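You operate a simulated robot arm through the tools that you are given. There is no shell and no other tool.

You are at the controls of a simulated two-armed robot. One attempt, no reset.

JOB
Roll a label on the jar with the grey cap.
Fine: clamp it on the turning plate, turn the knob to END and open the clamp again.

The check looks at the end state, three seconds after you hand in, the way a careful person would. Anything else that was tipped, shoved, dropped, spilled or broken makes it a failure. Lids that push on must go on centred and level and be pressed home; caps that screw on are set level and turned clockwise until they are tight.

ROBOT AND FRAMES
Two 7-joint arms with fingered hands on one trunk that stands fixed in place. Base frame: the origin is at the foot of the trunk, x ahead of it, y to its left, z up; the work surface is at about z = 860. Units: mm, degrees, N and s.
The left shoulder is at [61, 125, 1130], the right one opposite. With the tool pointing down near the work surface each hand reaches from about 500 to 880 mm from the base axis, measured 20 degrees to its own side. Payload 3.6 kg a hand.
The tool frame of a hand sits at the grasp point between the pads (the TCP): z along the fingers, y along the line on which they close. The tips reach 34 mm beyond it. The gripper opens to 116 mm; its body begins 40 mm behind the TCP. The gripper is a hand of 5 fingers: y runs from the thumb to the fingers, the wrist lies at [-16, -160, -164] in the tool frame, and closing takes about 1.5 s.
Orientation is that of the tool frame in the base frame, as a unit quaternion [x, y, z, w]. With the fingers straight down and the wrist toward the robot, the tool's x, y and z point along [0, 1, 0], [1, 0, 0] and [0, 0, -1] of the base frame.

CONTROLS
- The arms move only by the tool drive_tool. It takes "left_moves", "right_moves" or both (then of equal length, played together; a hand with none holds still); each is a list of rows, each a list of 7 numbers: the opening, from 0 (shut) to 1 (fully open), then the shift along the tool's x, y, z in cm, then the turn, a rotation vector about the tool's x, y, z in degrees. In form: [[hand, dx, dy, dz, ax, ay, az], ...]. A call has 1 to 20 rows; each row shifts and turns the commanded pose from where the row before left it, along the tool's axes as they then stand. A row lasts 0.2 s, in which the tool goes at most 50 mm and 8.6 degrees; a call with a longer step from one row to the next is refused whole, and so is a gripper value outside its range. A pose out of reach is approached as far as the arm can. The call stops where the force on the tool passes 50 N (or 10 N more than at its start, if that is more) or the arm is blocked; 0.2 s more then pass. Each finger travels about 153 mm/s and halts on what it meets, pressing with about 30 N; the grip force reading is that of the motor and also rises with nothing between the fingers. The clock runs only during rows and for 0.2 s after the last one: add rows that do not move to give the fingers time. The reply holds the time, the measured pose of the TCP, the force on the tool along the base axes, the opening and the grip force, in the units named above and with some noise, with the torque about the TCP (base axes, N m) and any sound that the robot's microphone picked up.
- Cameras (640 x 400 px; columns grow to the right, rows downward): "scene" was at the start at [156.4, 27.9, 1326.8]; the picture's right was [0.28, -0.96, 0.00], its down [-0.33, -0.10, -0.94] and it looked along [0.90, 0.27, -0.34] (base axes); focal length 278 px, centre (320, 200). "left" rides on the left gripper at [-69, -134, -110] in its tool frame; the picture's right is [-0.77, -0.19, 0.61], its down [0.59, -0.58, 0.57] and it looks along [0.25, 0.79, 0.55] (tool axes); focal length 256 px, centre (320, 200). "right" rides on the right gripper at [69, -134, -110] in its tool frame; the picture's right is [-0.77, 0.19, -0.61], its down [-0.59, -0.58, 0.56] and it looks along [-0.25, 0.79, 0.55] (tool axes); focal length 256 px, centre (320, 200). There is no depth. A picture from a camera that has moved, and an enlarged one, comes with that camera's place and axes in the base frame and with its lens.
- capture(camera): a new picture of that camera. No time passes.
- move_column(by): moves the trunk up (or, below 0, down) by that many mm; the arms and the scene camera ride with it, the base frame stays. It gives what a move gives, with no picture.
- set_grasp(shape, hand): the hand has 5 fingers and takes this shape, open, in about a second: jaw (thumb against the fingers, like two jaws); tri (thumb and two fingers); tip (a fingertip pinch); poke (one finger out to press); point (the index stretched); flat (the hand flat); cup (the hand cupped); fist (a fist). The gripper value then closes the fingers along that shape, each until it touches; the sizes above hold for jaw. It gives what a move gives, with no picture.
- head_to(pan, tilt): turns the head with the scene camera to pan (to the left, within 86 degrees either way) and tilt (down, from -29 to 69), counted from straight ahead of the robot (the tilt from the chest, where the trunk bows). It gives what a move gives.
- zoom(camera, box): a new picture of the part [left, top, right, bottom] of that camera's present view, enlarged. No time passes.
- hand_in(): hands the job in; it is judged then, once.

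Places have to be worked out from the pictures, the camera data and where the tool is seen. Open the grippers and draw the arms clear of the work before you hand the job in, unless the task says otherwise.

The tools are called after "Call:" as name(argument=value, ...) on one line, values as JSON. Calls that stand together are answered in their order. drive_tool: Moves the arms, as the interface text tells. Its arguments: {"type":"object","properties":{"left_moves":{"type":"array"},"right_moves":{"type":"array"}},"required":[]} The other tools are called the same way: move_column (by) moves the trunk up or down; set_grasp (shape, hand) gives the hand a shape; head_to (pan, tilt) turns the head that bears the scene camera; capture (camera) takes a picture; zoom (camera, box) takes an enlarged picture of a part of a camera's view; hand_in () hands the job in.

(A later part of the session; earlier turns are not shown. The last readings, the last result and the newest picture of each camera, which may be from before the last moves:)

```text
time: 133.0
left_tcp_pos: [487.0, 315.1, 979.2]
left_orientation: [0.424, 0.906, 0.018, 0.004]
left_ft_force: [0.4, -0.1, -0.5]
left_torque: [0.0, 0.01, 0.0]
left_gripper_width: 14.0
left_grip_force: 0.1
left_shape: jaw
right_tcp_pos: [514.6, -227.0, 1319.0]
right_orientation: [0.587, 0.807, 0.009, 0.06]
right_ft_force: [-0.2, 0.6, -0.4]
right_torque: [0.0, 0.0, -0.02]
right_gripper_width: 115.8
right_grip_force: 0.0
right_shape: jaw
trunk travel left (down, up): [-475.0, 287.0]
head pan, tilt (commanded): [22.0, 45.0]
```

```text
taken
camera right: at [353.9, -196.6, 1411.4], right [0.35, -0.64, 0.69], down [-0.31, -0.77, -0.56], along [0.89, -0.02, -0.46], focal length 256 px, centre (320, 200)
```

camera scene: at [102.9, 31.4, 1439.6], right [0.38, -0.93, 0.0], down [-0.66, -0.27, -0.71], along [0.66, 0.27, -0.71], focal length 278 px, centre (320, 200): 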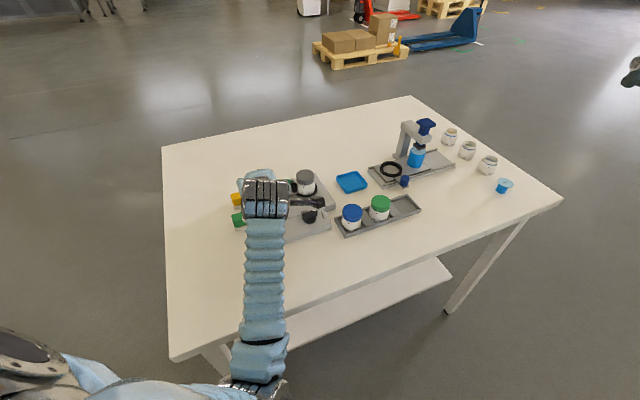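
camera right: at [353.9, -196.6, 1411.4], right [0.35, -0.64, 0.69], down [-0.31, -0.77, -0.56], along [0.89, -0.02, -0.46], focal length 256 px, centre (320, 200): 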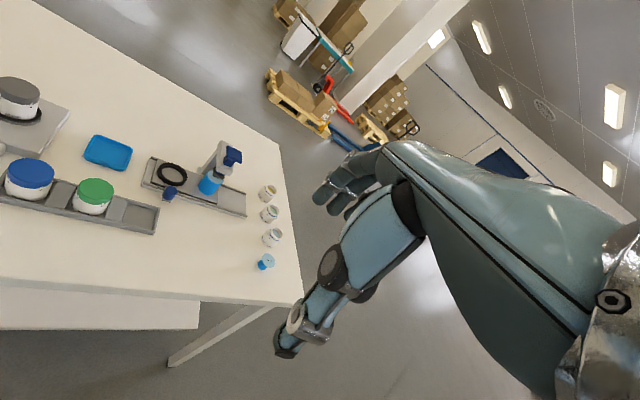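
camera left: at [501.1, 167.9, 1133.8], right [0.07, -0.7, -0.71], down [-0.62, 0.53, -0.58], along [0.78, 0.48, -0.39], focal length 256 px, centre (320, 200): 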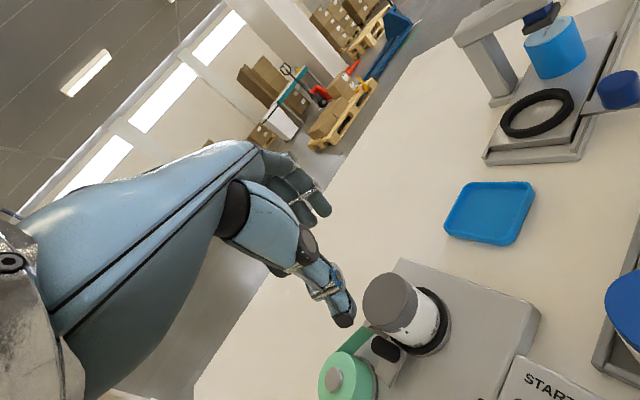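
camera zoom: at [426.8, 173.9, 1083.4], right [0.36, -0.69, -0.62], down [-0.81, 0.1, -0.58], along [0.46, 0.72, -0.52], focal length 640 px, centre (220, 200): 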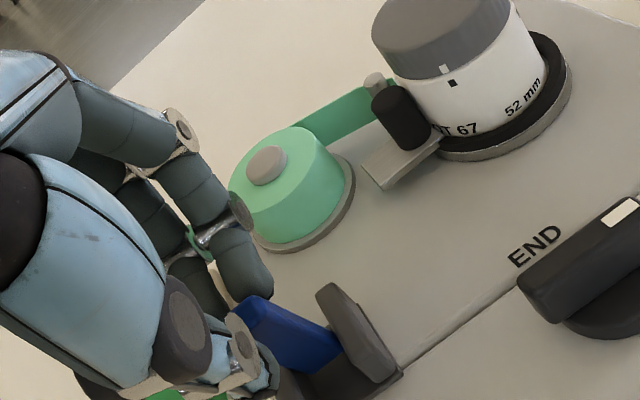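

The elbow has come close to the torso, which limits pulling nearer. I open the fingers, leave the lever where it is, move the hand up and away, and then raise the trunk for more room.

Call:
drive_tool(left_moves=[[0.2, 0, 0.5, 0, 0, 0, 0], [0.35, 0, 0.3, 0, 0, 0, 0], [0.45, 0, 0, 0, 0, 0, 0], [0.45, 0, 0, -1.5, 0, 0, 0], [0.45, 0, 0, -2.5, 0, 0, 0], [0.45, 0, 0, -3.0, 0, 0, 0], [0.45, 0, 0, -3.0, 0, 0, 0], [0.45, 0, 1.5, -2.0, 0, 0, 0], [0.45, 0, 2.0, 0, 0, 0, 0], [0.45, 0, 0, 0, 0, 0, 0]])

Call:
zoom(camera="left", box=[280, 160, 480, 320])

Call:
capture(camera="scene")

```text
time: 135.2
left_tcp_pos: [511.5, 331.7, 1086.9]
left_orientation: [0.423, 0.906, 0.0, -0.001]
left_ft_force: [0.1, 0.1, 0.1]
left_torque: [-0.03, 0.0, 0.03]
left_gripper_width: 52.3
left_grip_force: 0.1
left_shape: jaw
right_tcp_pos: [514.4, -227.1, 1319.1]
right_orientation: [0.587, 0.807, 0.009, 0.06]
right_ft_force: [-1.5, 0.2, 0.4]
right_torque: [0.02, 0.01, 0.04]
right_gripper_width: 116.3
right_grip_force: 0.1
right_shape: jaw
trunk travel left (down, up): [-475.0, 287.0]
head pan, tilt (commanded): [22.0, 45.0]
```

```text
2.50 times, centred on (380, 240) of left
camera zoom: at [453.9, 194.2, 1196.3], right [0.35, -0.71, -0.61], down [-0.82, 0.08, -0.57], along [0.45, 0.7, -0.55], focal length 640 px, centre (170, 100)
```

zoom: 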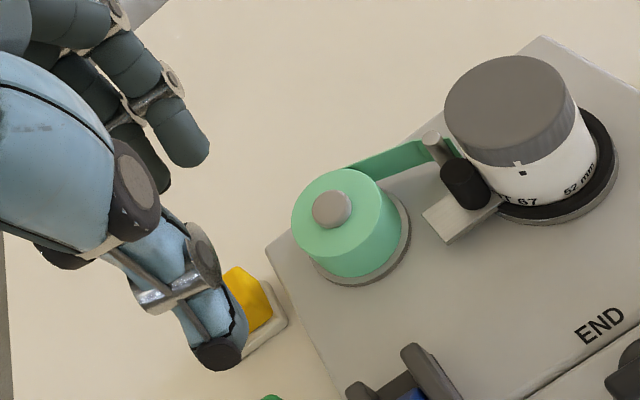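

```text
taken
camera scene: at [102.8, 31.1, 1439.6], right [0.38, -0.93, 0.0], down [-0.66, -0.26, -0.71], along [0.66, 0.27, -0.71], focal length 278 px, centre (320, 200)
```

scene: 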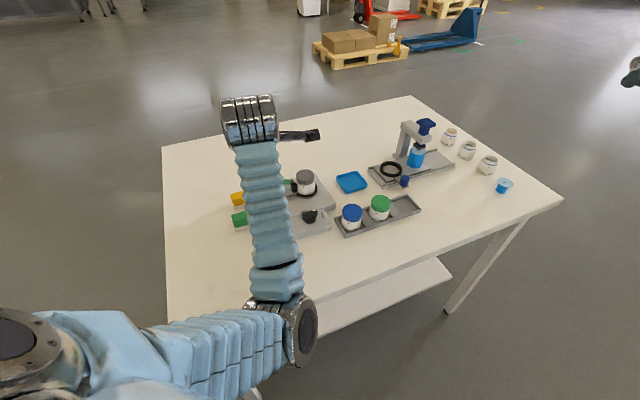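

Recovered cleanly. I raise the trunk another 130 mm to unfold the arm.

Call:
move_column(by=130)

Call:
drive_tool(left_moves=[[0.45, 0, -1.0, 2.5, 0, 0, 0], [0.45, 0, -1.0, 2.5, 0, 0, 0], [0.45, 0, -1.0, 2.5, 0, 0, 0], [0.45, 0, -0.5, 2.5, 0, 0, 0], [0.45, 0, 0, 2.5, 0, 0, 0], [0.45, 0, 0, 1.0, 0, 0, 0], [0.45, 0, 0, 0, 0, 0, 0]])

Call:
capture(camera="scene")

Call:
zoom(camera="left", box=[280, 160, 480, 320])

```text
time: 136.8
left_tcp_pos: [513.2, 333.6, 1215.4]
left_orientation: [0.424, 0.906, -0.001, -0.002]
left_ft_force: [-0.3, 0.4, 0.3]
left_torque: [0.01, 0.0, 0.0]
left_gripper_width: 52.1
left_grip_force: 0.2
left_shape: jaw
right_tcp_pos: [515.5, -228.3, 1448.9]
right_orientation: [0.587, 0.807, 0.009, 0.06]
right_ft_force: [1.1, 0.2, -0.3]
right_torque: [0.01, -0.01, 0.02]
right_gripper_width: 115.9
right_grip_force: 0.0
right_shape: jaw
trunk travel left (down, up): [-605.0, 157.0]
head pan, tilt (commanded): [22.0, 45.0]
```

```text
time: 138.2
left_tcp_pos: [498.7, 363.4, 1125.3]
left_orientation: [0.409, 0.91, 0.07, -0.004]
left_ft_force: [-0.2, -0.2, 0.7]
left_torque: [0.02, 0.02, -0.03]
left_gripper_width: 51.9
left_grip_force: 0.1
left_shape: jaw
right_tcp_pos: [514.9, -227.6, 1449.9]
right_orientation: [0.587, 0.808, 0.009, 0.059]
right_ft_force: [0.2, 0.3, 0.1]
right_torque: [0.02, 0.02, -0.01]
right_gripper_width: 116.3
right_grip_force: 0.1
right_shape: jaw
trunk travel left (down, up): [-605.0, 157.0]
head pan, tilt (commanded): [22.0, 45.0]
stopped in row 7 (left hand): the arm was blocked; the commanded pose is now the measured one
```

```text
taken
camera scene: at [89.8, 31.3, 1570.3], right [0.38, -0.93, 0.0], down [-0.66, -0.27, -0.71], along [0.66, 0.27, -0.71], focal length 278 px, centre (320, 200)
```

scene: 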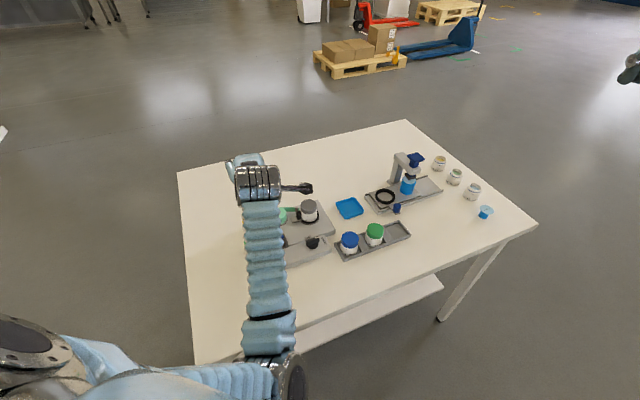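

```text
2.50 times, centred on (380, 240) of left
camera zoom: at [439.9, 209.2, 1213.2], right [0.4, -0.61, -0.68], down [-0.79, 0.13, -0.59], along [0.46, 0.78, -0.43], focal length 640 px, centre (170, 100)
```

zoom: 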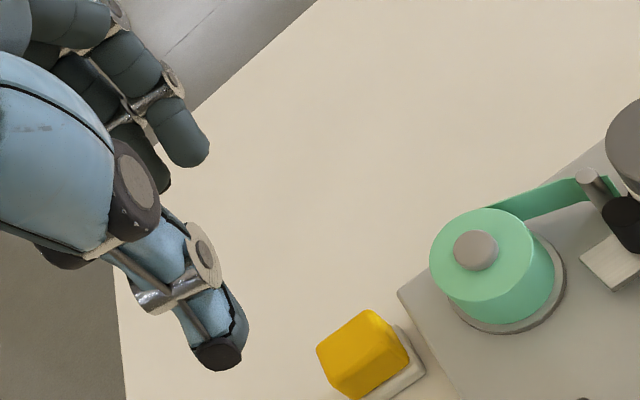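

A higher trunk makes the elbow worse with this yaw. I retreat forward/up while turning the hand back toward 0° yaw so the elbow swings outward.

Call:
drive_tool(left_moves=[[0.45, 0, 1.5, -1.5, 0, 0, 6], [0.45, 0, 1.5, -1.5, 0, 0, 8], [0.45, 0, 1.5, -1.0, 0, 0, 8], [0.45, 0, 1.5, 0, 0, 0, 8], [0.45, 0, 1.0, 0, 0, 0, 8], [0.45, 0, 0, 0, 0, 0, 0], [0.45, 0, 0, 0, 0, 0, 0]])

Call:
capture(camera="scene")

```text
time: 139.8
left_tcp_pos: [557.9, 388.1, 1169.1]
left_orientation: [0.684, 0.727, 0.063, -0.024]
left_ft_force: [0.9, 0.1, 0.6]
left_torque: [0.0, 0.02, 0.0]
left_gripper_width: 52.2
left_grip_force: 0.0
left_shape: jaw
right_tcp_pos: [515.3, -226.7, 1449.7]
right_orientation: [0.587, 0.807, 0.009, 0.059]
right_ft_force: [-0.4, 0.1, 0.9]
right_torque: [0.02, 0.0, -0.03]
right_gripper_width: 116.1
right_grip_force: 0.1
right_shape: jaw
trunk travel left (down, up): [-605.0, 157.0]
head pan, tilt (commanded): [22.0, 45.0]
```

```text
taken
camera scene: at [89.9, 31.8, 1570.2], right [0.38, -0.93, 0.0], down [-0.66, -0.27, -0.71], along [0.66, 0.27, -0.71], focal length 278 px, centre (320, 200)
```

scene: 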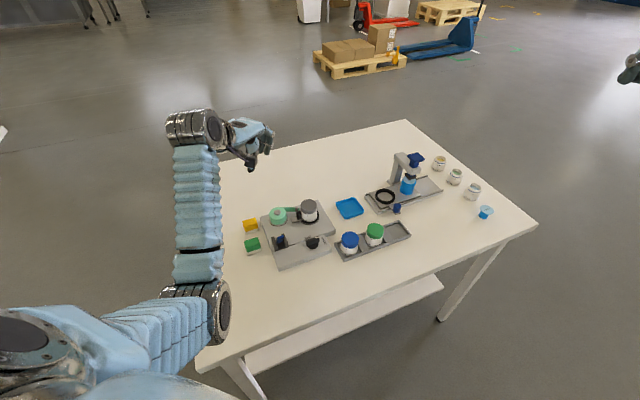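

The arm is free again. The right arm is much better placed for the lever (its wrist would come from the right), so I park the left hand high and to the left first.

Call:
drive_tool(left_moves=[[0.45, 0, 0, -1.0, 3.4, -6.9, 0], [0.45, 1.87, -0.575, -3.33, 0, 0, 0], [0.45, 1.87, -0.575, -3.33, 0, 0, 0], [0.45, 1.87, -0.575, -3.33, 0, 0, 0], [0.45, 1.87, -0.575, -3.33, 0, 0, 0], [0.45, 1.87, -0.575, -3.33, 0, 0, 0], [0.45, 1.87, -0.575, -3.33, 0, 0, 0], [0.45, 0, 0, 0, 0, 0, 0]])

Call:
capture(camera="scene")

```text
time: 141.6
left_tcp_pos: [516.6, 496.2, 1382.4]
left_orientation: [0.686, 0.728, 0.0, -0.001]
left_ft_force: [0.6, 0.1, 0.1]
left_torque: [-0.01, 0.02, 0.05]
left_gripper_width: 52.4
left_grip_force: 0.1
left_shape: jaw
right_tcp_pos: [515.6, -226.6, 1449.3]
right_orientation: [0.587, 0.807, 0.009, 0.06]
right_ft_force: [-0.5, 0.3, -0.1]
right_torque: [-0.02, 0.02, 0.01]
right_gripper_width: 116.1
right_grip_force: 0.1
right_shape: jaw
trunk travel left (down, up): [-605.0, 157.0]
head pan, tilt (commanded): [22.0, 45.0]
```

```text
taken
camera scene: at [90.4, 31.3, 1570.2], right [0.37, -0.93, 0.0], down [-0.66, -0.27, -0.71], along [0.66, 0.27, -0.71], focal length 278 px, centre (320, 200)
```

scene: 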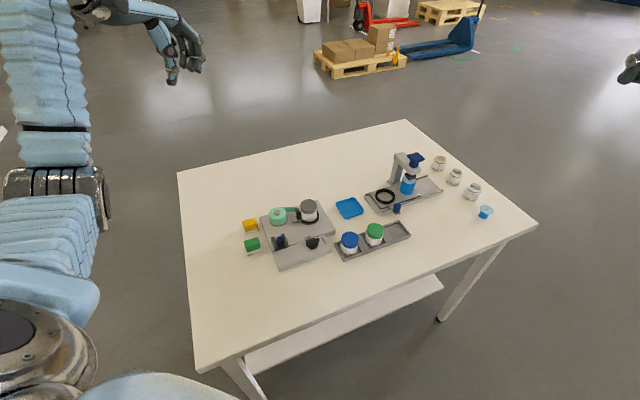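

Left arm is parked clear. I lower the trunk by 170 mm and take a careful look at the station from this free view.

Call:
move_column(by=-170)

Call:
capture(camera="scene")

Call:
zoom(camera="scene", box=[230, 140, 340, 225])

```text
time: 143.6
left_tcp_pos: [514.5, 497.7, 1212.0]
left_orientation: [0.684, 0.729, 0.0, -0.002]
left_ft_force: [-0.4, -0.3, -0.2]
left_torque: [-0.02, 0.0, 0.01]
left_gripper_width: 52.3
left_grip_force: 0.1
left_shape: jaw
right_tcp_pos: [514.1, -226.2, 1280.8]
right_orientation: [0.587, 0.808, 0.009, 0.06]
right_ft_force: [0.4, -0.8, 0.2]
right_torque: [0.0, 0.01, -0.01]
right_gripper_width: 115.9
right_grip_force: 0.1
right_shape: jaw
trunk travel left (down, up): [-435.0, 327.0]
head pan, tilt (commanded): [22.0, 45.0]
```

```text
taken
camera scene: at [110.3, 31.7, 1399.5], right [0.38, -0.93, 0.0], down [-0.66, -0.27, -0.71], along [0.66, 0.27, -0.71], focal length 278 px, centre (320, 200)
```

scene: 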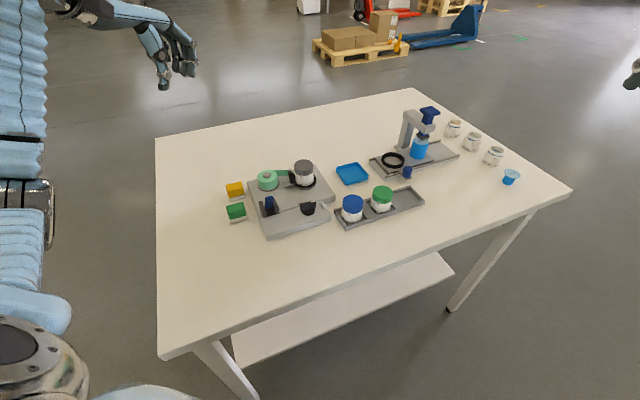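

```text
4.71 times, centred on (285, 182) of scene
camera zoom: at [110.3, 31.7, 1399.5], right [0.38, -0.93, 0.0], down [-0.66, -0.27, -0.71], along [0.66, 0.27, -0.71], focal length 1310 px, centre (485, 282)
```

zoom: 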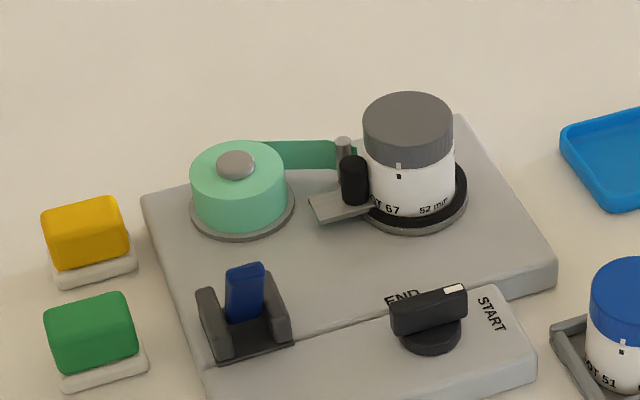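

The lever rests at about −18° again, the same angle as after the earlier bump, so this looks like the clamped end stop. I zoom in on roller and jar to see whether the clamp is closed.

Call:
zoom(camera="scene", box=[280, 150, 328, 195])

Call:
zoom(camera="scene", box=[250, 185, 330, 235])

Call:
capture(camera="left")

```text
8.89 times, centred on (304, 172) of scene
camera zoom: at [110.3, 31.7, 1399.5], right [0.38, -0.93, 0.0], down [-0.66, -0.27, -0.71], along [0.66, 0.27, -0.71], focal length 2475 px, centre (462, 444)
```

zoom: 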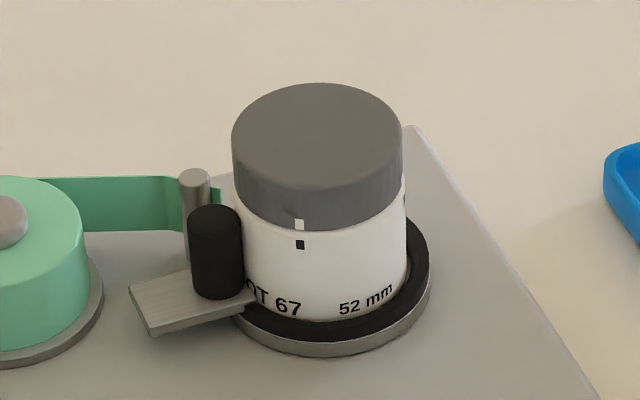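

```text
8.00 times, centred on (290, 210) of scene
camera zoom: at [110.3, 31.7, 1399.5], right [0.38, -0.93, 0.0], down [-0.66, -0.27, -0.71], along [0.66, 0.27, -0.71], focal length 2227 px, centre (560, 120)
```

zoom: 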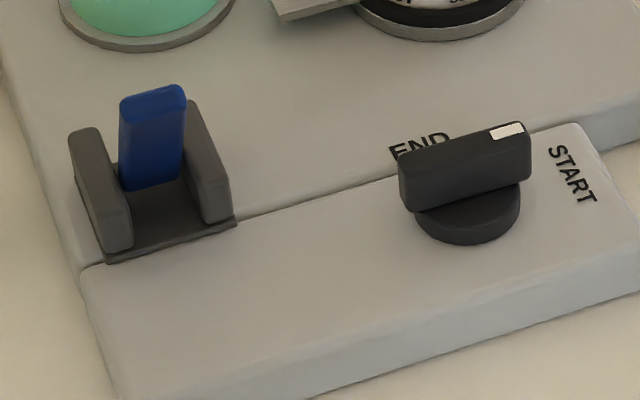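

```text
taken
camera left: at [386.2, 419.1, 1320.6], right [-0.14, -0.78, -0.61], down [-0.61, 0.55, -0.56], along [0.78, 0.3, -0.55], focal length 256 px, centre (320, 200)
```

left: 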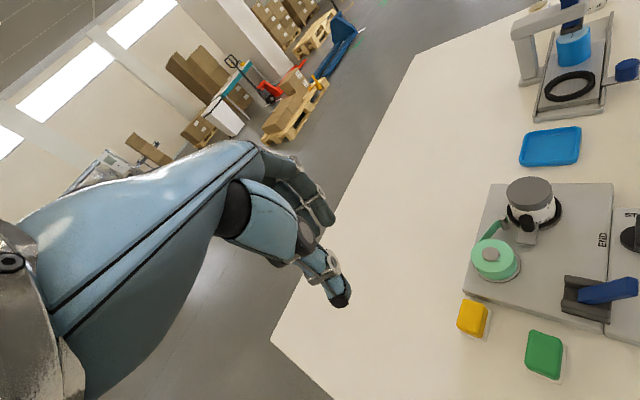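

The measured lever travel (about 52°) matches a full swing from open to closed, and the roller sits against the jar, so I take the clamp as closed. For the knob I bring the right arm in: first straighten it and move it left at height.

Call:
drive_tool(right_moves=[[1, 0, 0, 0, 4.9, 4.95, 0], [0.6, 4.0, 1.43, 0.75, 0, 0, 0], [0.6, 4.0, 1.43, 0.75, 0, 0, 0], [0.6, 4.0, 1.43, 0.75, 0, 0, 0], [0.6, 4.0, 1.43, 0.75, 0, 0, 0], [0.6, 4.0, 1.43, 0.75, 0, 0, 0], [0.6, 4.0, 1.43, 0.75, 0, 0, 0], [0.6, 4.0, 1.43, 0.75, 0, 0, 0], [0.6, 4.0, 1.43, 0.75, 0, 0, 0], [0.6, 0, 0, 0, 0, 0, 0]])

Call:
capture(camera="scene")

Call:
capture(camera="right")

```text
time: 145.8
left_tcp_pos: [514.0, 497.0, 1209.6]
left_orientation: [0.685, 0.728, 0.001, -0.002]
left_ft_force: [0.0, 0.6, -0.7]
left_torque: [0.02, -0.02, 0.03]
left_gripper_width: 52.3
left_grip_force: 0.1
left_shape: jaw
right_tcp_pos: [526.4, 110.9, 1218.1]
right_orientation: [0.587, 0.809, 0.001, -0.001]
right_ft_force: [0.9, -0.7, 0.0]
right_torque: [0.01, 0.0, 0.02]
right_gripper_width: 70.0
right_grip_force: 0.0
right_shape: jaw
trunk travel left (down, up): [-435.0, 327.0]
head pan, tilt (commanded): [22.0, 45.0]
```

```text
taken
camera scene: at [110.7, 31.1, 1399.4], right [0.37, -0.93, 0.0], down [-0.66, -0.26, -0.71], along [0.66, 0.27, -0.71], focal length 278 px, centre (320, 200)
```

scene: 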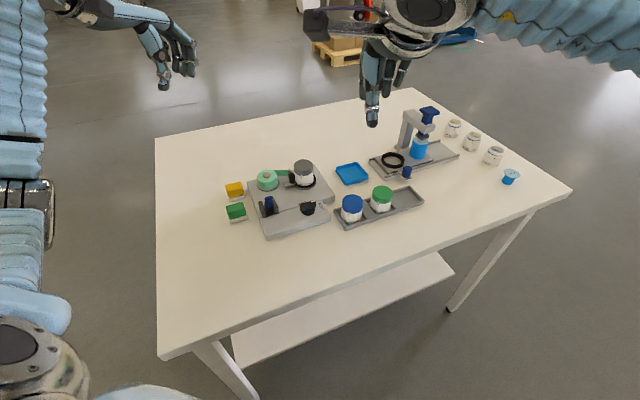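

```text
taken
camera right: at [376.0, 136.6, 1328.1], right [0.42, -0.67, 0.61], down [-0.37, -0.74, -0.57], along [0.83, 0.01, -0.55], focal length 256 px, centre (320, 200)
```

right: 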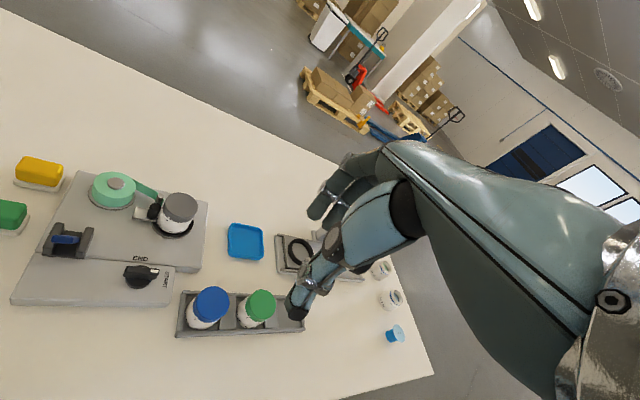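

The right wrist camera has a fine view of the station. I zoom to check lever and roller from this angle.

Call:
zoom(camera="right", box=[80, 160, 220, 260])

Call:
zoom(camera="right", box=[20, 200, 180, 310])

```text
4.00 times, centred on (150, 210) of right
camera zoom: at [376.0, 136.6, 1328.1], right [0.42, -0.67, 0.61], down [-0.37, -0.74, -0.57], along [0.83, 0.01, -0.55], focal length 1024 px, centre (1000, 160)
```

zoom: 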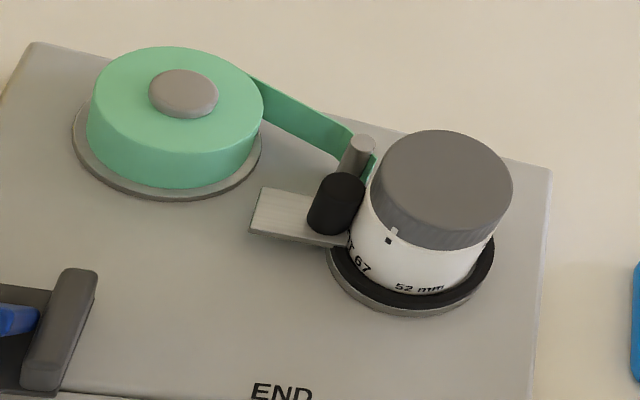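

```text
3.64 times, centred on (100, 255) of right
camera zoom: at [376.0, 136.6, 1328.1], right [0.42, -0.67, 0.61], down [-0.37, -0.74, -0.57], along [0.83, 0.01, -0.55], focal length 931 px, centre (1120, 0)
```

zoom: 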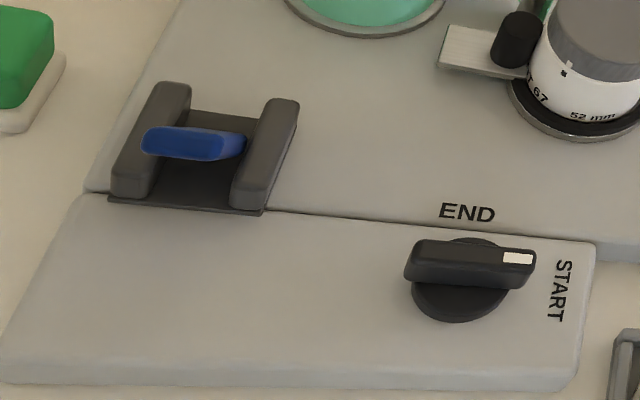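

The roller is right against the jar. To be sure the clamp is fully home, I bring the right hand over the lever (44° yaw) to test it with a gentle pull toward me.

Call:
drive_tool(right_moves=[[0.6, 1.5, 1.0, 0, 0, 0, 0], [0.6, 0, 0, 0, 0, 0, -8.6], [0.6, 0, 0, 0, 0, 0, -8.6], [0.6, 0, 0, 0, 0, 0, -8.6], [0.6, 0, 0, 0, 0, 0, 0]])

```text
time: 147.0
left_tcp_pos: [514.6, 497.2, 1210.4]
left_orientation: [0.685, 0.729, 0.0, -0.002]
left_ft_force: [-0.1, -0.2, -0.1]
left_torque: [0.01, 0.01, 0.01]
left_gripper_width: 52.1
left_grip_force: 0.1
left_shape: jaw
right_tcp_pos: [529.3, 130.5, 1220.5]
right_orientation: [0.392, 0.92, 0.0, 0.0]
right_ft_force: [-0.3, -0.3, 0.1]
right_torque: [-0.01, 0.0, 0.0]
right_gripper_width: 69.7
right_grip_force: 0.1
right_shape: jaw
trunk travel left (down, up): [-435.0, 327.0]
head pan, tilt (commanded): [22.0, 45.0]
```

Yaw 44° reached. I move above the lever.

Call:
drive_tool(right_moves=[[0.6, 2.64, 1.4, 1.6, 0, 0, 0], [0.6, 2.64, 1.4, 1.6, 0, 0, 0], [0.6, 2.64, 1.4, 1.6, 0, 0, 0], [0.6, 2.64, 1.4, 1.6, 0, 0, 0], [0.6, 2.64, 1.4, 1.6, 0, 0, 0], [0.6, 2.64, 1.4, 1.6, 0, 0, 0], [0.6, 0, 0, 0, 0, 0, 0]])

Call:
capture(camera="scene")

Call:
capture(camera="right")

```text
time: 148.6
left_tcp_pos: [516.1, 496.9, 1210.0]
left_orientation: [0.685, 0.728, 0.0, -0.001]
left_ft_force: [-1.2, 0.2, 0.3]
left_torque: [0.02, -0.01, 0.02]
left_gripper_width: 52.2
left_grip_force: 0.1
left_shape: jaw
right_tcp_pos: [480.9, 303.0, 1125.2]
right_orientation: [0.392, 0.92, 0.001, -0.001]
right_ft_force: [0.4, -0.7, -0.3]
right_torque: [-0.01, -0.03, 0.0]
right_gripper_width: 70.0
right_grip_force: 0.0
right_shape: jaw
trunk travel left (down, up): [-435.0, 327.0]
head pan, tilt (commanded): [22.0, 45.0]
```

```text
taken
camera scene: at [110.9, 31.7, 1399.3], right [0.37, -0.93, 0.0], down [-0.66, -0.27, -0.71], along [0.66, 0.26, -0.71], focal length 278 px, centre (320, 200)
```

scene: 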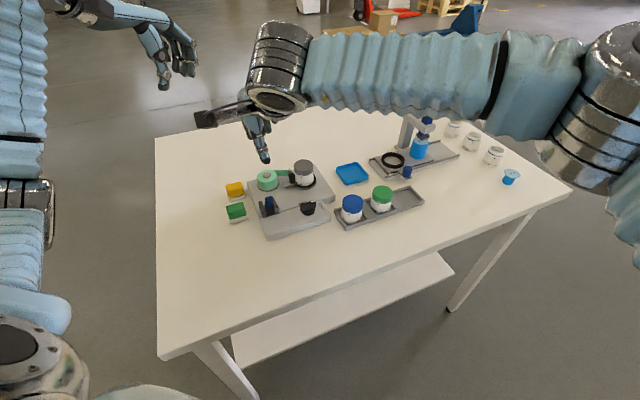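

```text
taken
camera right: at [335.3, 261.3, 1234.9], right [0.67, -0.43, 0.61], down [-0.01, -0.82, -0.57], along [0.74, 0.37, -0.55], focal length 256 px, centre (320, 200)
```

right: 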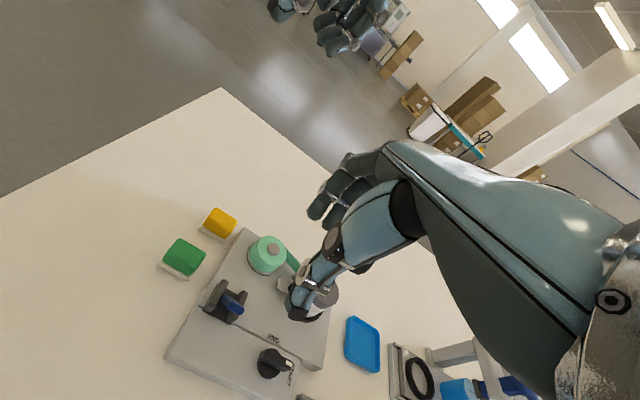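

Good posture. I descend toward the lever in two stages.

Call:
drive_tool(right_moves=[[0.6, 0, 0, 2.5, 0, 0, 0], [0.6, 0, 0, 2.5, 0, 0, 0], [0.6, 0, 0, 2.5, 0, 0, 0], [0.6, 0, 0, 2.5, 0, 0, 0], [0.6, 0, 0, 0, 0, 0, 0]])

Call:
zoom(camera="right", box=[200, 180, 380, 330])

Call:
zoom(camera="scene", box=[220, 150, 330, 235])

```text
time: 149.8
left_tcp_pos: [514.7, 498.4, 1210.6]
left_orientation: [0.685, 0.728, 0.0, -0.001]
left_ft_force: [0.3, 0.9, 0.4]
left_torque: [0.0, -0.02, -0.01]
left_gripper_width: 52.1
left_grip_force: 0.0
left_shape: jaw
right_tcp_pos: [480.1, 303.8, 1022.9]
right_orientation: [0.392, 0.92, 0.0, 0.001]
right_ft_force: [-0.3, 0.6, -0.1]
right_torque: [-0.01, -0.02, -0.01]
right_gripper_width: 69.8
right_grip_force: 0.1
right_shape: jaw
trunk travel left (down, up): [-435.0, 327.0]
head pan, tilt (commanded): [22.0, 45.0]
```

```text
2.67 times, centred on (290, 255) of right
camera zoom: at [334.0, 262.1, 1133.3], right [0.67, -0.43, 0.61], down [-0.01, -0.82, -0.57], along [0.74, 0.37, -0.55], focal length 683 px, centre (400, 53)
```

zoom: 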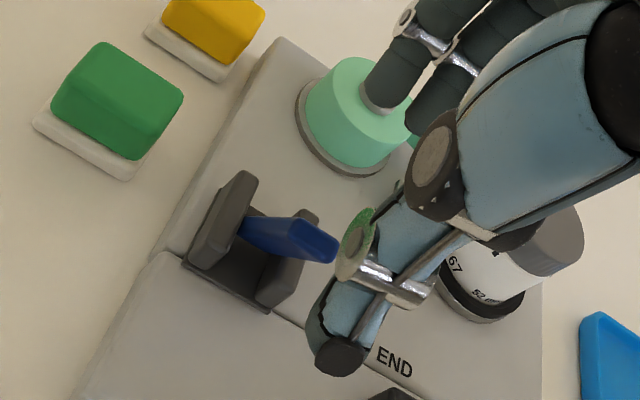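

```text
4.71 times, centred on (275, 192) of scene
camera zoom: at [110.9, 32.6, 1399.3], right [0.38, -0.93, 0.0], down [-0.66, -0.27, -0.71], along [0.66, 0.26, -0.71], focal length 1310 px, centre (532, 235)
```

zoom: 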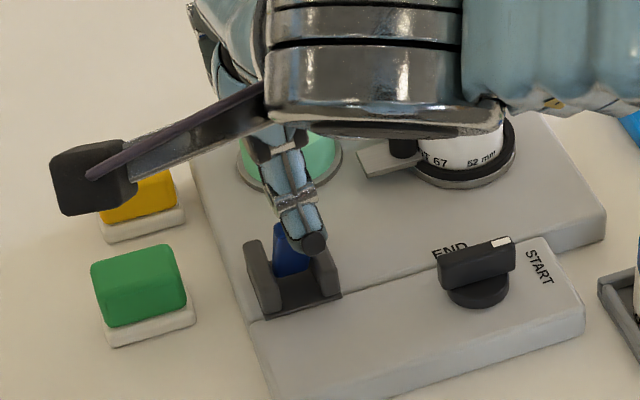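

Alignment matches the prediction. I descend to z about 968 around the lever.

Call:
drive_tool(right_moves=[[0.6, 0, 0, 1.5, 0, 0, 0], [0.6, 0, 0, 1.5, 0, 0, 0], [0.6, 0, 0, 1.5, 0, 0, 0], [0.6, 0, 0, 1.0, 0, 0, 0], [0.45, 0, 0, 0, 0, 0, 0], [0.3, 0, 0, 0, 0, 0, 0], [0.3, 0, 0, 0, 0, 0, 0]])

Call:
zoom(camera="right", box=[200, 160, 380, 310])

```text
time: 151.4
left_tcp_pos: [516.5, 497.6, 1209.7]
left_orientation: [0.685, 0.729, 0.0, -0.001]
left_ft_force: [0.6, 0.6, -0.3]
left_torque: [-0.02, -0.02, 0.0]
left_gripper_width: 51.9
left_grip_force: 0.1
left_shape: jaw
right_tcp_pos: [480.9, 303.2, 968.6]
right_orientation: [0.392, 0.92, 0.0, 0.0]
right_ft_force: [0.1, -0.3, -0.2]
right_torque: [0.01, 0.01, -0.02]
right_gripper_width: 35.3
right_grip_force: 0.0
right_shape: jaw
trunk travel left (down, up): [-435.0, 327.0]
head pan, tilt (commanded): [22.0, 45.0]
```

```text
2.67 times, centred on (290, 235) of right
camera zoom: at [335.5, 261.6, 1078.6], right [0.67, -0.43, 0.61], down [-0.01, -0.82, -0.57], along [0.74, 0.37, -0.55], focal length 683 px, centre (400, 107)
```

zoom: 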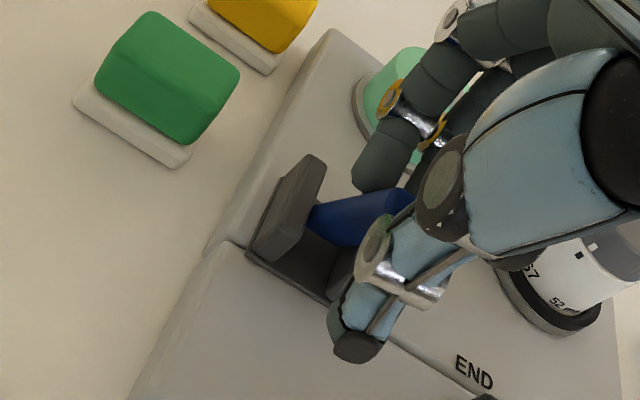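

The lever is inside with no contact. I close lightly and pull a few millimetres toward me to test for a stop.

Call:
drive_tool(right_moves=[[0.22, 0, 0, 0, 0, 0, 0], [0.16, 0, 0, 0, 0, 0, 0], [0.16, 0, 0, 0, 0, 0, 0]])

Call:
drive_tool(right_moves=[[0.16, 0, -0.3, 0, 0, 0, 0], [0.16, 0, 0, 0, 0, 0, 0]])

Call:
zoom(camera="right", box=[200, 160, 380, 310])

```text
time: 152.2
left_tcp_pos: [516.0, 498.4, 1210.1]
left_orientation: [0.684, 0.729, -0.001, -0.001]
left_ft_force: [0.0, -0.7, 0.5]
left_torque: [-0.02, -0.03, -0.03]
left_gripper_width: 52.1
left_grip_force: 0.0
left_shape: jaw
right_tcp_pos: [482.7, 305.2, 968.9]
right_orientation: [0.393, 0.92, 0.0, 0.0]
right_ft_force: [8.3, 7.5, 6.3]
right_torque: [0.36, -0.42, 0.01]
right_gripper_width: 22.4
right_grip_force: 0.1
right_shape: jaw
trunk travel left (down, up): [-435.0, 327.0]
head pan, tilt (commanded): [22.0, 45.0]
```

```text
time: 152.8
left_tcp_pos: [515.5, 499.8, 1210.2]
left_orientation: [0.685, 0.729, -0.001, -0.002]
left_ft_force: [0.0, 0.3, 0.4]
left_torque: [-0.04, -0.03, 0.03]
left_gripper_width: 52.1
left_grip_force: 0.1
left_shape: jaw
right_tcp_pos: [480.2, 303.0, 969.3]
right_orientation: [0.393, 0.92, 0.001, 0.0]
right_ft_force: [11.3, 10.3, 10.0]
right_torque: [0.55, -0.55, -0.05]
right_gripper_width: 24.7
right_grip_force: 0.0
right_shape: jaw
trunk travel left (down, up): [-435.0, 327.0]
head pan, tilt (commanded): [22.0, 45.0]
```

```text
2.67 times, centred on (290, 235) of right
camera zoom: at [335.0, 260.8, 1078.9], right [0.67, -0.43, 0.61], down [-0.01, -0.82, -0.57], along [0.75, 0.37, -0.55], focal length 683 px, centre (400, 107)
```

zoom: 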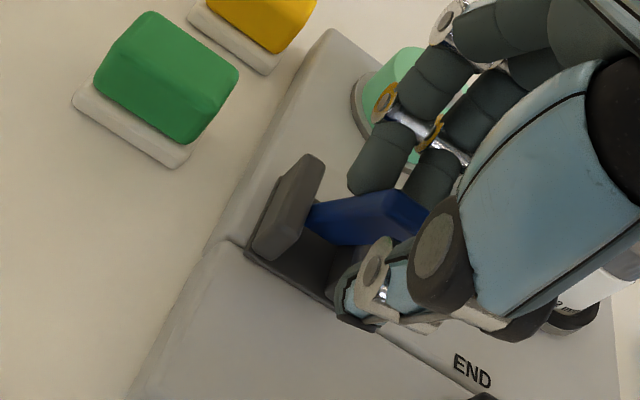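

The lever resists 15 N without moving, while it swung freely before: it is at its closed stop, so the jar is clamped. I open the right hand and rise.

Call:
drive_tool(right_moves=[[0.25, 0, 0.3, 0, 0, 0, 0], [0.4, 0, 0, 0, 0, 0, 0], [0.5, 0, 0, 0, 0, 0, 0], [0.5, 0, 0, -1.5, 0, 0, 0], [0.5, 0, 0, -2.5, 0, 0, 0], [0.5, 0, 0, -3.0, 0, 0, 0], [0.5, 0, 0, -3.0, 0, 0, 0], [0.5, 0, 0, 0, 0, 0, 0]])

Call:
set_grasp(hand="right", shape="poke")

Call:
capture(camera="right")

Call:
zoom(camera="scene", box=[200, 80, 340, 235])

```text
time: 154.6
left_tcp_pos: [515.2, 498.6, 1209.2]
left_orientation: [0.685, 0.728, 0.0, -0.001]
left_ft_force: [0.1, 0.0, 0.5]
left_torque: [-0.01, 0.01, 0.02]
left_gripper_width: 52.0
left_grip_force: 0.0
left_shape: jaw
right_tcp_pos: [480.6, 302.2, 1066.3]
right_orientation: [0.392, 0.92, 0.0, 0.001]
right_ft_force: [0.1, 0.0, 0.2]
right_torque: [-0.03, 0.0, 0.01]
right_gripper_width: 57.8
right_grip_force: 0.1
right_shape: jaw
trunk travel left (down, up): [-435.0, 327.0]
head pan, tilt (commanded): [22.0, 45.0]
```

```text
time: 155.5
left_tcp_pos: [515.4, 497.9, 1210.4]
left_orientation: [0.686, 0.728, 0.0, -0.002]
left_ft_force: [-0.3, 0.6, 0.4]
left_torque: [0.02, 0.0, 0.02]
left_gripper_width: 51.8
left_grip_force: 0.1
left_shape: jaw
right_tcp_pos: [481.7, 301.7, 1067.1]
right_orientation: [0.393, 0.919, 0.0, 0.0]
right_ft_force: [-0.2, 0.1, -0.7]
right_torque: [0.0, 0.01, 0.0]
right_gripper_width: 0.1
right_grip_force: 0.1
right_shape: poke
trunk travel left (down, up): [-435.0, 327.0]
head pan, tilt (commanded): [22.0, 45.0]
```

```text
taken
camera right: at [335.8, 260.6, 1177.0], right [0.67, -0.43, 0.61], down [-0.01, -0.82, -0.57], along [0.74, 0.37, -0.55], focal length 256 px, centre (320, 200)
```

right: 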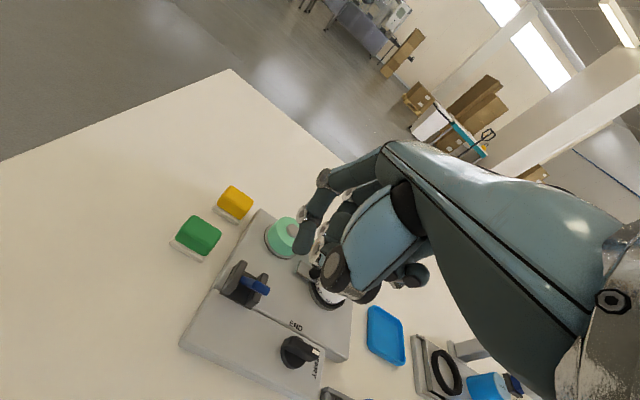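

```text
2.58 times, centred on (270, 158) of scene
camera zoom: at [111.0, 32.9, 1399.3], right [0.38, -0.93, 0.0], down [-0.66, -0.27, -0.71], along [0.66, 0.26, -0.71], focal length 718 px, centre (449, 310)
```

zoom: 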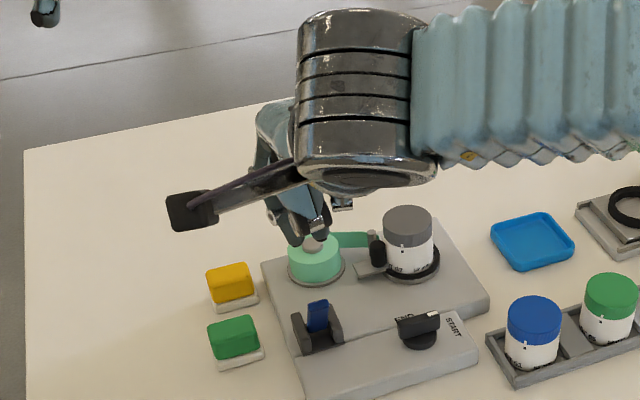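

The clamp stays closed. I inspect the right hand's "poke" shape more closely before using its index fingertip on the knob.

Call:
zoom(camera="scene", box=[245, 105, 305, 165])

Call:
zoom(camera="right", box=[270, 150, 430, 310])

```text
6.67 times, centred on (275, 135) of scene
camera zoom: at [111.0, 32.9, 1399.3], right [0.38, -0.93, 0.0], down [-0.66, -0.27, -0.71], along [0.66, 0.26, -0.71], focal length 1856 px, centre (620, 633)
```

zoom: 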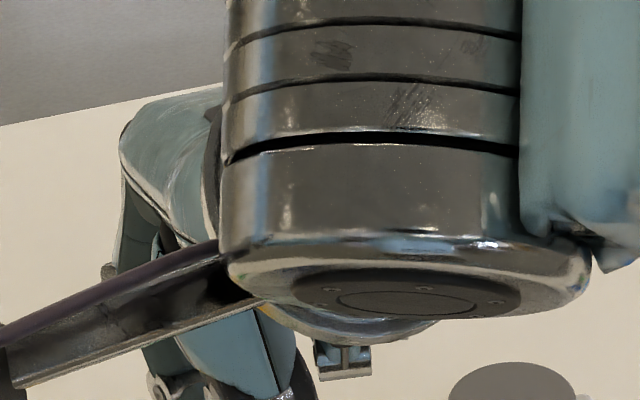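

```text
2.50 times, centred on (350, 230) of right
camera zoom: at [335.8, 260.6, 1177.0], right [0.67, -0.43, 0.61], down [-0.01, -0.82, -0.57], along [0.74, 0.37, -0.55], focal length 640 px, centre (245, 125)
```

zoom: 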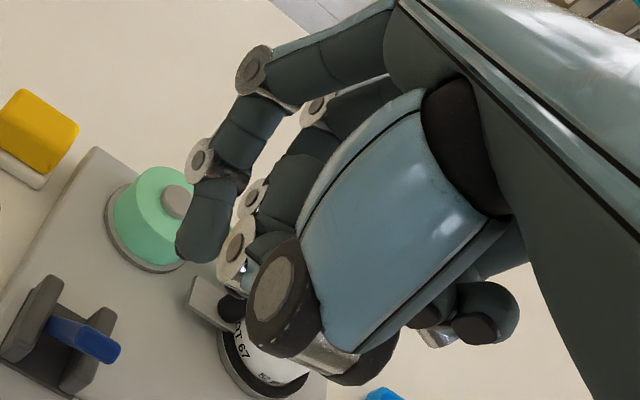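

The index fingertip protrudes about 25 mm below the other folded parts, good for pushing the knob's bar. I move it beside the knob's far-left end, still above, to check alignment.

Call:
drive_tool(right_moves=[[0, -2.35, 0.46, 1.0, 0, 0, 0], [0, -2.35, 0.46, 1.0, 0, 0, 0], [0, -2.35, 0.46, 1.5, 0, 0, 0], [0, 0, 0, 2.0, 0, 0, 0], [0, 0, 0, 2.0, 0, 0, 0], [0, 0, 0, 0, 0, 0, 0]])

Call:
zoom(camera="right", box=[230, 180, 390, 320])

Call:
zoom(camera="scene", box=[240, 140, 350, 235])

```text
time: 156.9
left_tcp_pos: [515.2, 497.4, 1211.4]
left_orientation: [0.685, 0.729, 0.0, -0.002]
left_ft_force: [-0.2, -0.4, 0.2]
left_torque: [-0.03, -0.02, 0.01]
left_gripper_width: 51.8
left_grip_force: 0.1
left_shape: jaw
right_tcp_pos: [541.5, 264.2, 992.6]
right_orientation: [0.393, 0.92, 0.0, 0.0]
right_ft_force: [-0.3, -0.8, -0.2]
right_torque: [-0.03, 0.01, 0.04]
right_gripper_width: 0.1
right_grip_force: 0.1
right_shape: poke
trunk travel left (down, up): [-435.0, 327.0]
head pan, tilt (commanded): [22.0, 45.0]
```

```text
2.86 times, centred on (310, 250) of right
camera zoom: at [395.0, 221.5, 1103.1], right [0.67, -0.43, 0.61], down [-0.01, -0.82, -0.57], along [0.74, 0.37, -0.55], focal length 731 px, centre (349, 57)
```

zoom: 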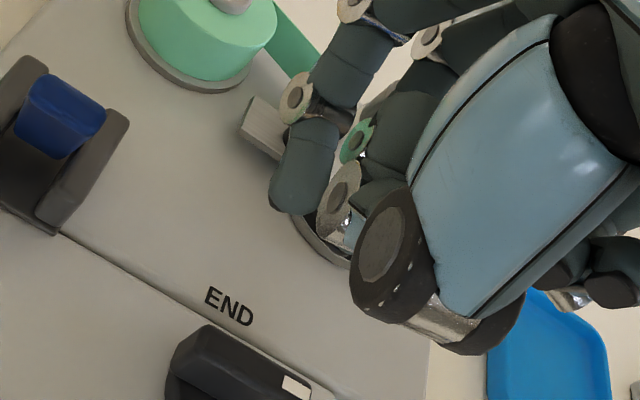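

```text
4.21 times, centred on (295, 188) of scene
camera zoom: at [110.7, 32.8, 1399.3], right [0.38, -0.93, 0.0], down [-0.66, -0.27, -0.71], along [0.66, 0.26, -0.71], focal length 1172 px, centre (425, 253)
```

zoom: 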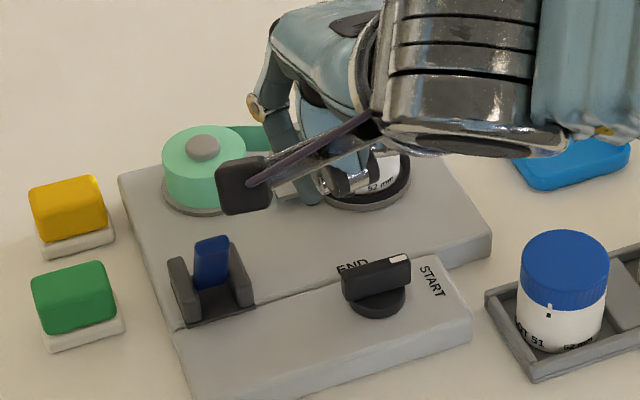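

The fingertip is about where predicted, roughly 33 mm to the +y side of the knob centre. I lower it to z about 899, beside the bar and above the panel.

Call:
drive_tool(right_moves=[[0, 0, 0, 2.0, 0, 0, 0], [0, 0, 0, 2.0, 0, 0, 0], [0, 0, 0, 1.2, 0, 0, 0], [0, 0, 0, 0.8, 0, 0, 0], [0, 0, 0, 0, 0, 0, 0]])

Call:
zoom(camera="right", box=[230, 180, 390, 320])

Call:
zoom(camera="scene", box=[270, 165, 340, 225])

```text
time: 158.1
left_tcp_pos: [514.9, 496.5, 1211.2]
left_orientation: [0.685, 0.728, 0.0, -0.002]
left_ft_force: [1.0, 0.1, -0.3]
left_torque: [0.0, 0.03, 0.0]
left_gripper_width: 51.8
left_grip_force: 0.1
left_shape: jaw
right_tcp_pos: [538.2, 264.0, 932.4]
right_orientation: [0.392, 0.92, 0.0, 0.0]
right_ft_force: [-0.5, -0.5, 0.4]
right_torque: [0.02, -0.03, -0.04]
right_gripper_width: 0.0
right_grip_force: 0.1
right_shape: poke
trunk travel left (down, up): [-435.0, 327.0]
head pan, tilt (commanded): [22.0, 45.0]
```

```text
2.86 times, centred on (310, 250) of right
camera zoom: at [393.8, 221.4, 1043.0], right [0.67, -0.43, 0.61], down [-0.01, -0.82, -0.57], along [0.74, 0.37, -0.55], focal length 731 px, centre (349, 57)
```

zoom: 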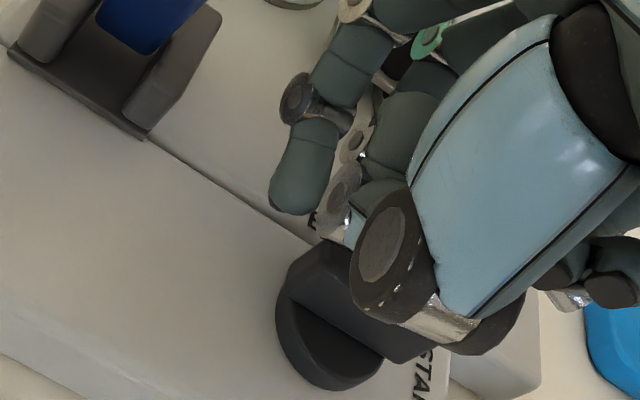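

```text
6.67 times, centred on (305, 195) of scene
camera zoom: at [110.9, 32.7, 1399.3], right [0.38, -0.93, 0.0], down [-0.66, -0.27, -0.71], along [0.66, 0.26, -0.71], focal length 1856 px, centre (420, 233)
```

zoom: 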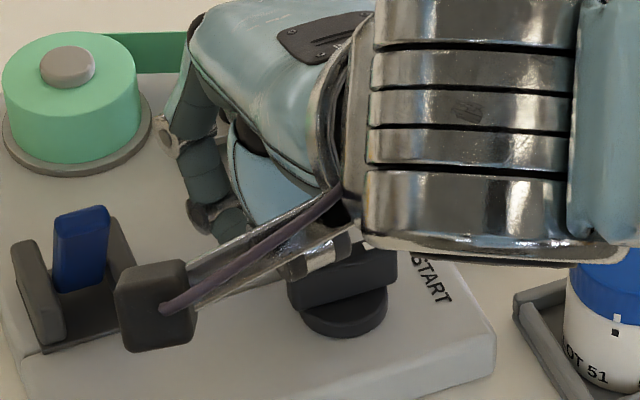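

No contact yet. I move the fingertip toward the bar's left end (from its +v side) and check for first contact.

Call:
drive_tool(right_moves=[[0, -0.54, -0.34, 0, 0, 0, 0], [0, -0.54, -0.33, 0, 0, 0, 0], [0, 0, 0, 0, 0, 0, 0]])

Call:
zoom(camera="right", box=[230, 180, 390, 320])

```text
time: 158.9
left_tcp_pos: [515.4, 499.8, 1209.1]
left_orientation: [0.684, 0.729, 0.0, -0.001]
left_ft_force: [1.0, 0.9, -0.3]
left_torque: [0.01, 0.02, -0.04]
left_gripper_width: 52.3
left_grip_force: 0.1
left_shape: jaw
right_tcp_pos: [540.0, 252.9, 933.4]
right_orientation: [0.391, 0.92, 0.001, -0.002]
right_ft_force: [1.5, 12.8, 0.6]
right_torque: [0.32, -0.06, 0.01]
right_gripper_width: 0.2
right_grip_force: 0.1
right_shape: poke
trunk travel left (down, up): [-435.0, 327.0]
head pan, tilt (commanded): [22.0, 45.0]
```

```text
2.86 times, centred on (310, 250) of right
camera zoom: at [395.0, 209.7, 1043.6], right [0.67, -0.43, 0.61], down [-0.01, -0.82, -0.57], along [0.74, 0.38, -0.55], focal length 731 px, centre (349, 57)
```

zoom: 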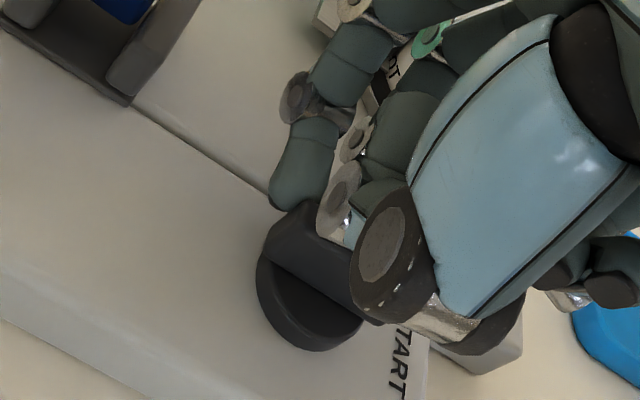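

Contact with the bar (13 N). Now I sweep along the arc in the turning direction.

Call:
drive_tool(right_moves=[[0, 0.31, -0.51, 0, 0, 0, 0], [0, 0.17, -0.56, 0, 0, 0, 0], [0, 0, 0, 0, 0, 0, 0]])

Call:
zoom(camera="right", box=[230, 180, 390, 320])

```text
time: 159.7
left_tcp_pos: [520.3, 504.6, 1207.0]
left_orientation: [0.685, 0.729, -0.003, -0.001]
left_ft_force: [-0.4, -1.4, 0.4]
left_torque: [0.02, -0.05, 0.08]
left_gripper_width: 52.1
left_grip_force: 0.0
left_shape: jaw
right_tcp_pos: [537.3, 252.6, 934.0]
right_orientation: [0.393, 0.919, -0.001, 0.001]
right_ft_force: [21.4, 19.5, 3.3]
right_torque: [0.57, -0.72, 0.03]
right_gripper_width: 0.0
right_grip_force: 0.0
right_shape: poke
trunk travel left (down, up): [-435.0, 327.0]
head pan, tilt (commanded): [22.0, 45.0]
```

```text
2.86 times, centred on (310, 250) of right
camera zoom: at [392.3, 210.8, 1043.5], right [0.67, -0.43, 0.61], down [-0.01, -0.83, -0.56], along [0.75, 0.37, -0.55], focal length 731 px, centre (349, 57)
```

zoom: 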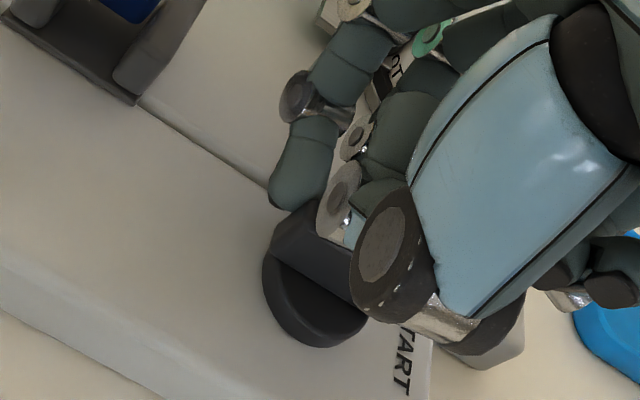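

The push reached 29 N without turning the knob, so I stop and back off to see what is going on.

Call:
drive_tool(right_moves=[[0, -0.2, 0.6, 0, 0, 0, 0], [0, 0, 0.6, 0, 0, 0, 0], [0, 0, 0, -2.0, 0, 0, 0], [0, 0, 0, -2.0, 0, 0, 0], [0, 0, 0, -2.0, 0, 0, 0], [0, 0, 0, 0, 0, 0, 0]])

Call:
zoom(camera="right", box=[200, 230, 360, 370])

Call:
zoom(camera="scene", box=[270, 165, 340, 225])

```text
time: 161.1
left_tcp_pos: [514.8, 493.6, 1211.8]
left_orientation: [0.685, 0.729, 0.001, -0.002]
left_ft_force: [0.9, 0.4, 0.4]
left_torque: [0.0, 0.03, 0.02]
left_gripper_width: 51.9
left_grip_force: 0.0
left_shape: jaw
right_tcp_pos: [542.0, 252.0, 993.9]
right_orientation: [0.392, 0.92, 0.001, -0.002]
right_ft_force: [0.1, -1.0, 0.4]
right_torque: [0.03, 0.03, -0.02]
right_gripper_width: 0.1
right_grip_force: 0.1
right_shape: poke
trunk travel left (down, up): [-435.0, 327.0]
head pan, tilt (commanded): [22.0, 45.0]
```

```text
2.86 times, centred on (280, 300) of right
camera zoom: at [396.1, 209.9, 1103.8], right [0.67, -0.43, 0.61], down [-0.01, -0.82, -0.57], along [0.74, 0.37, -0.55], focal length 731 px, centre (434, -86)
```

zoom: 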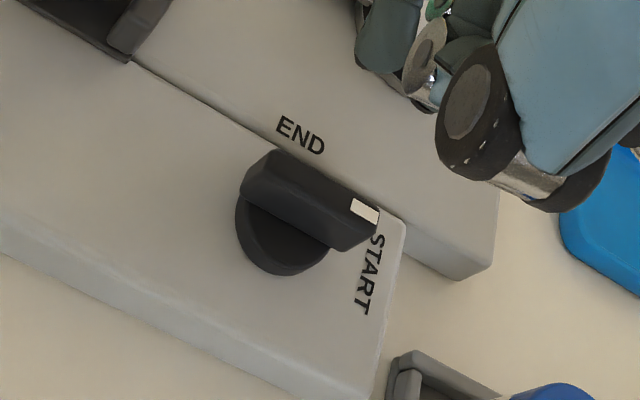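

```text
6.67 times, centred on (305, 195) of scene
camera zoom: at [111.4, 31.5, 1399.3], right [0.38, -0.93, 0.0], down [-0.66, -0.27, -0.71], along [0.65, 0.27, -0.71], focal length 1856 px, centre (420, 233)
```

zoom: 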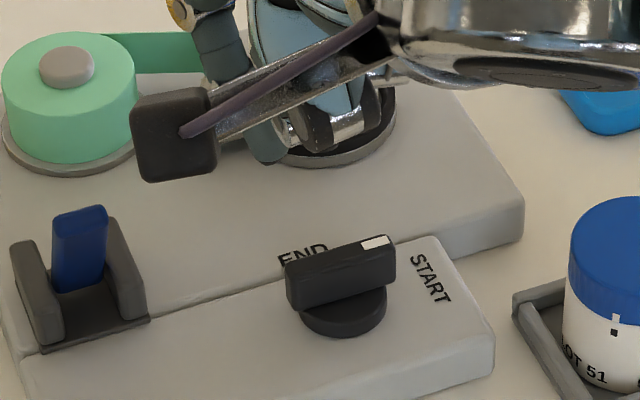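

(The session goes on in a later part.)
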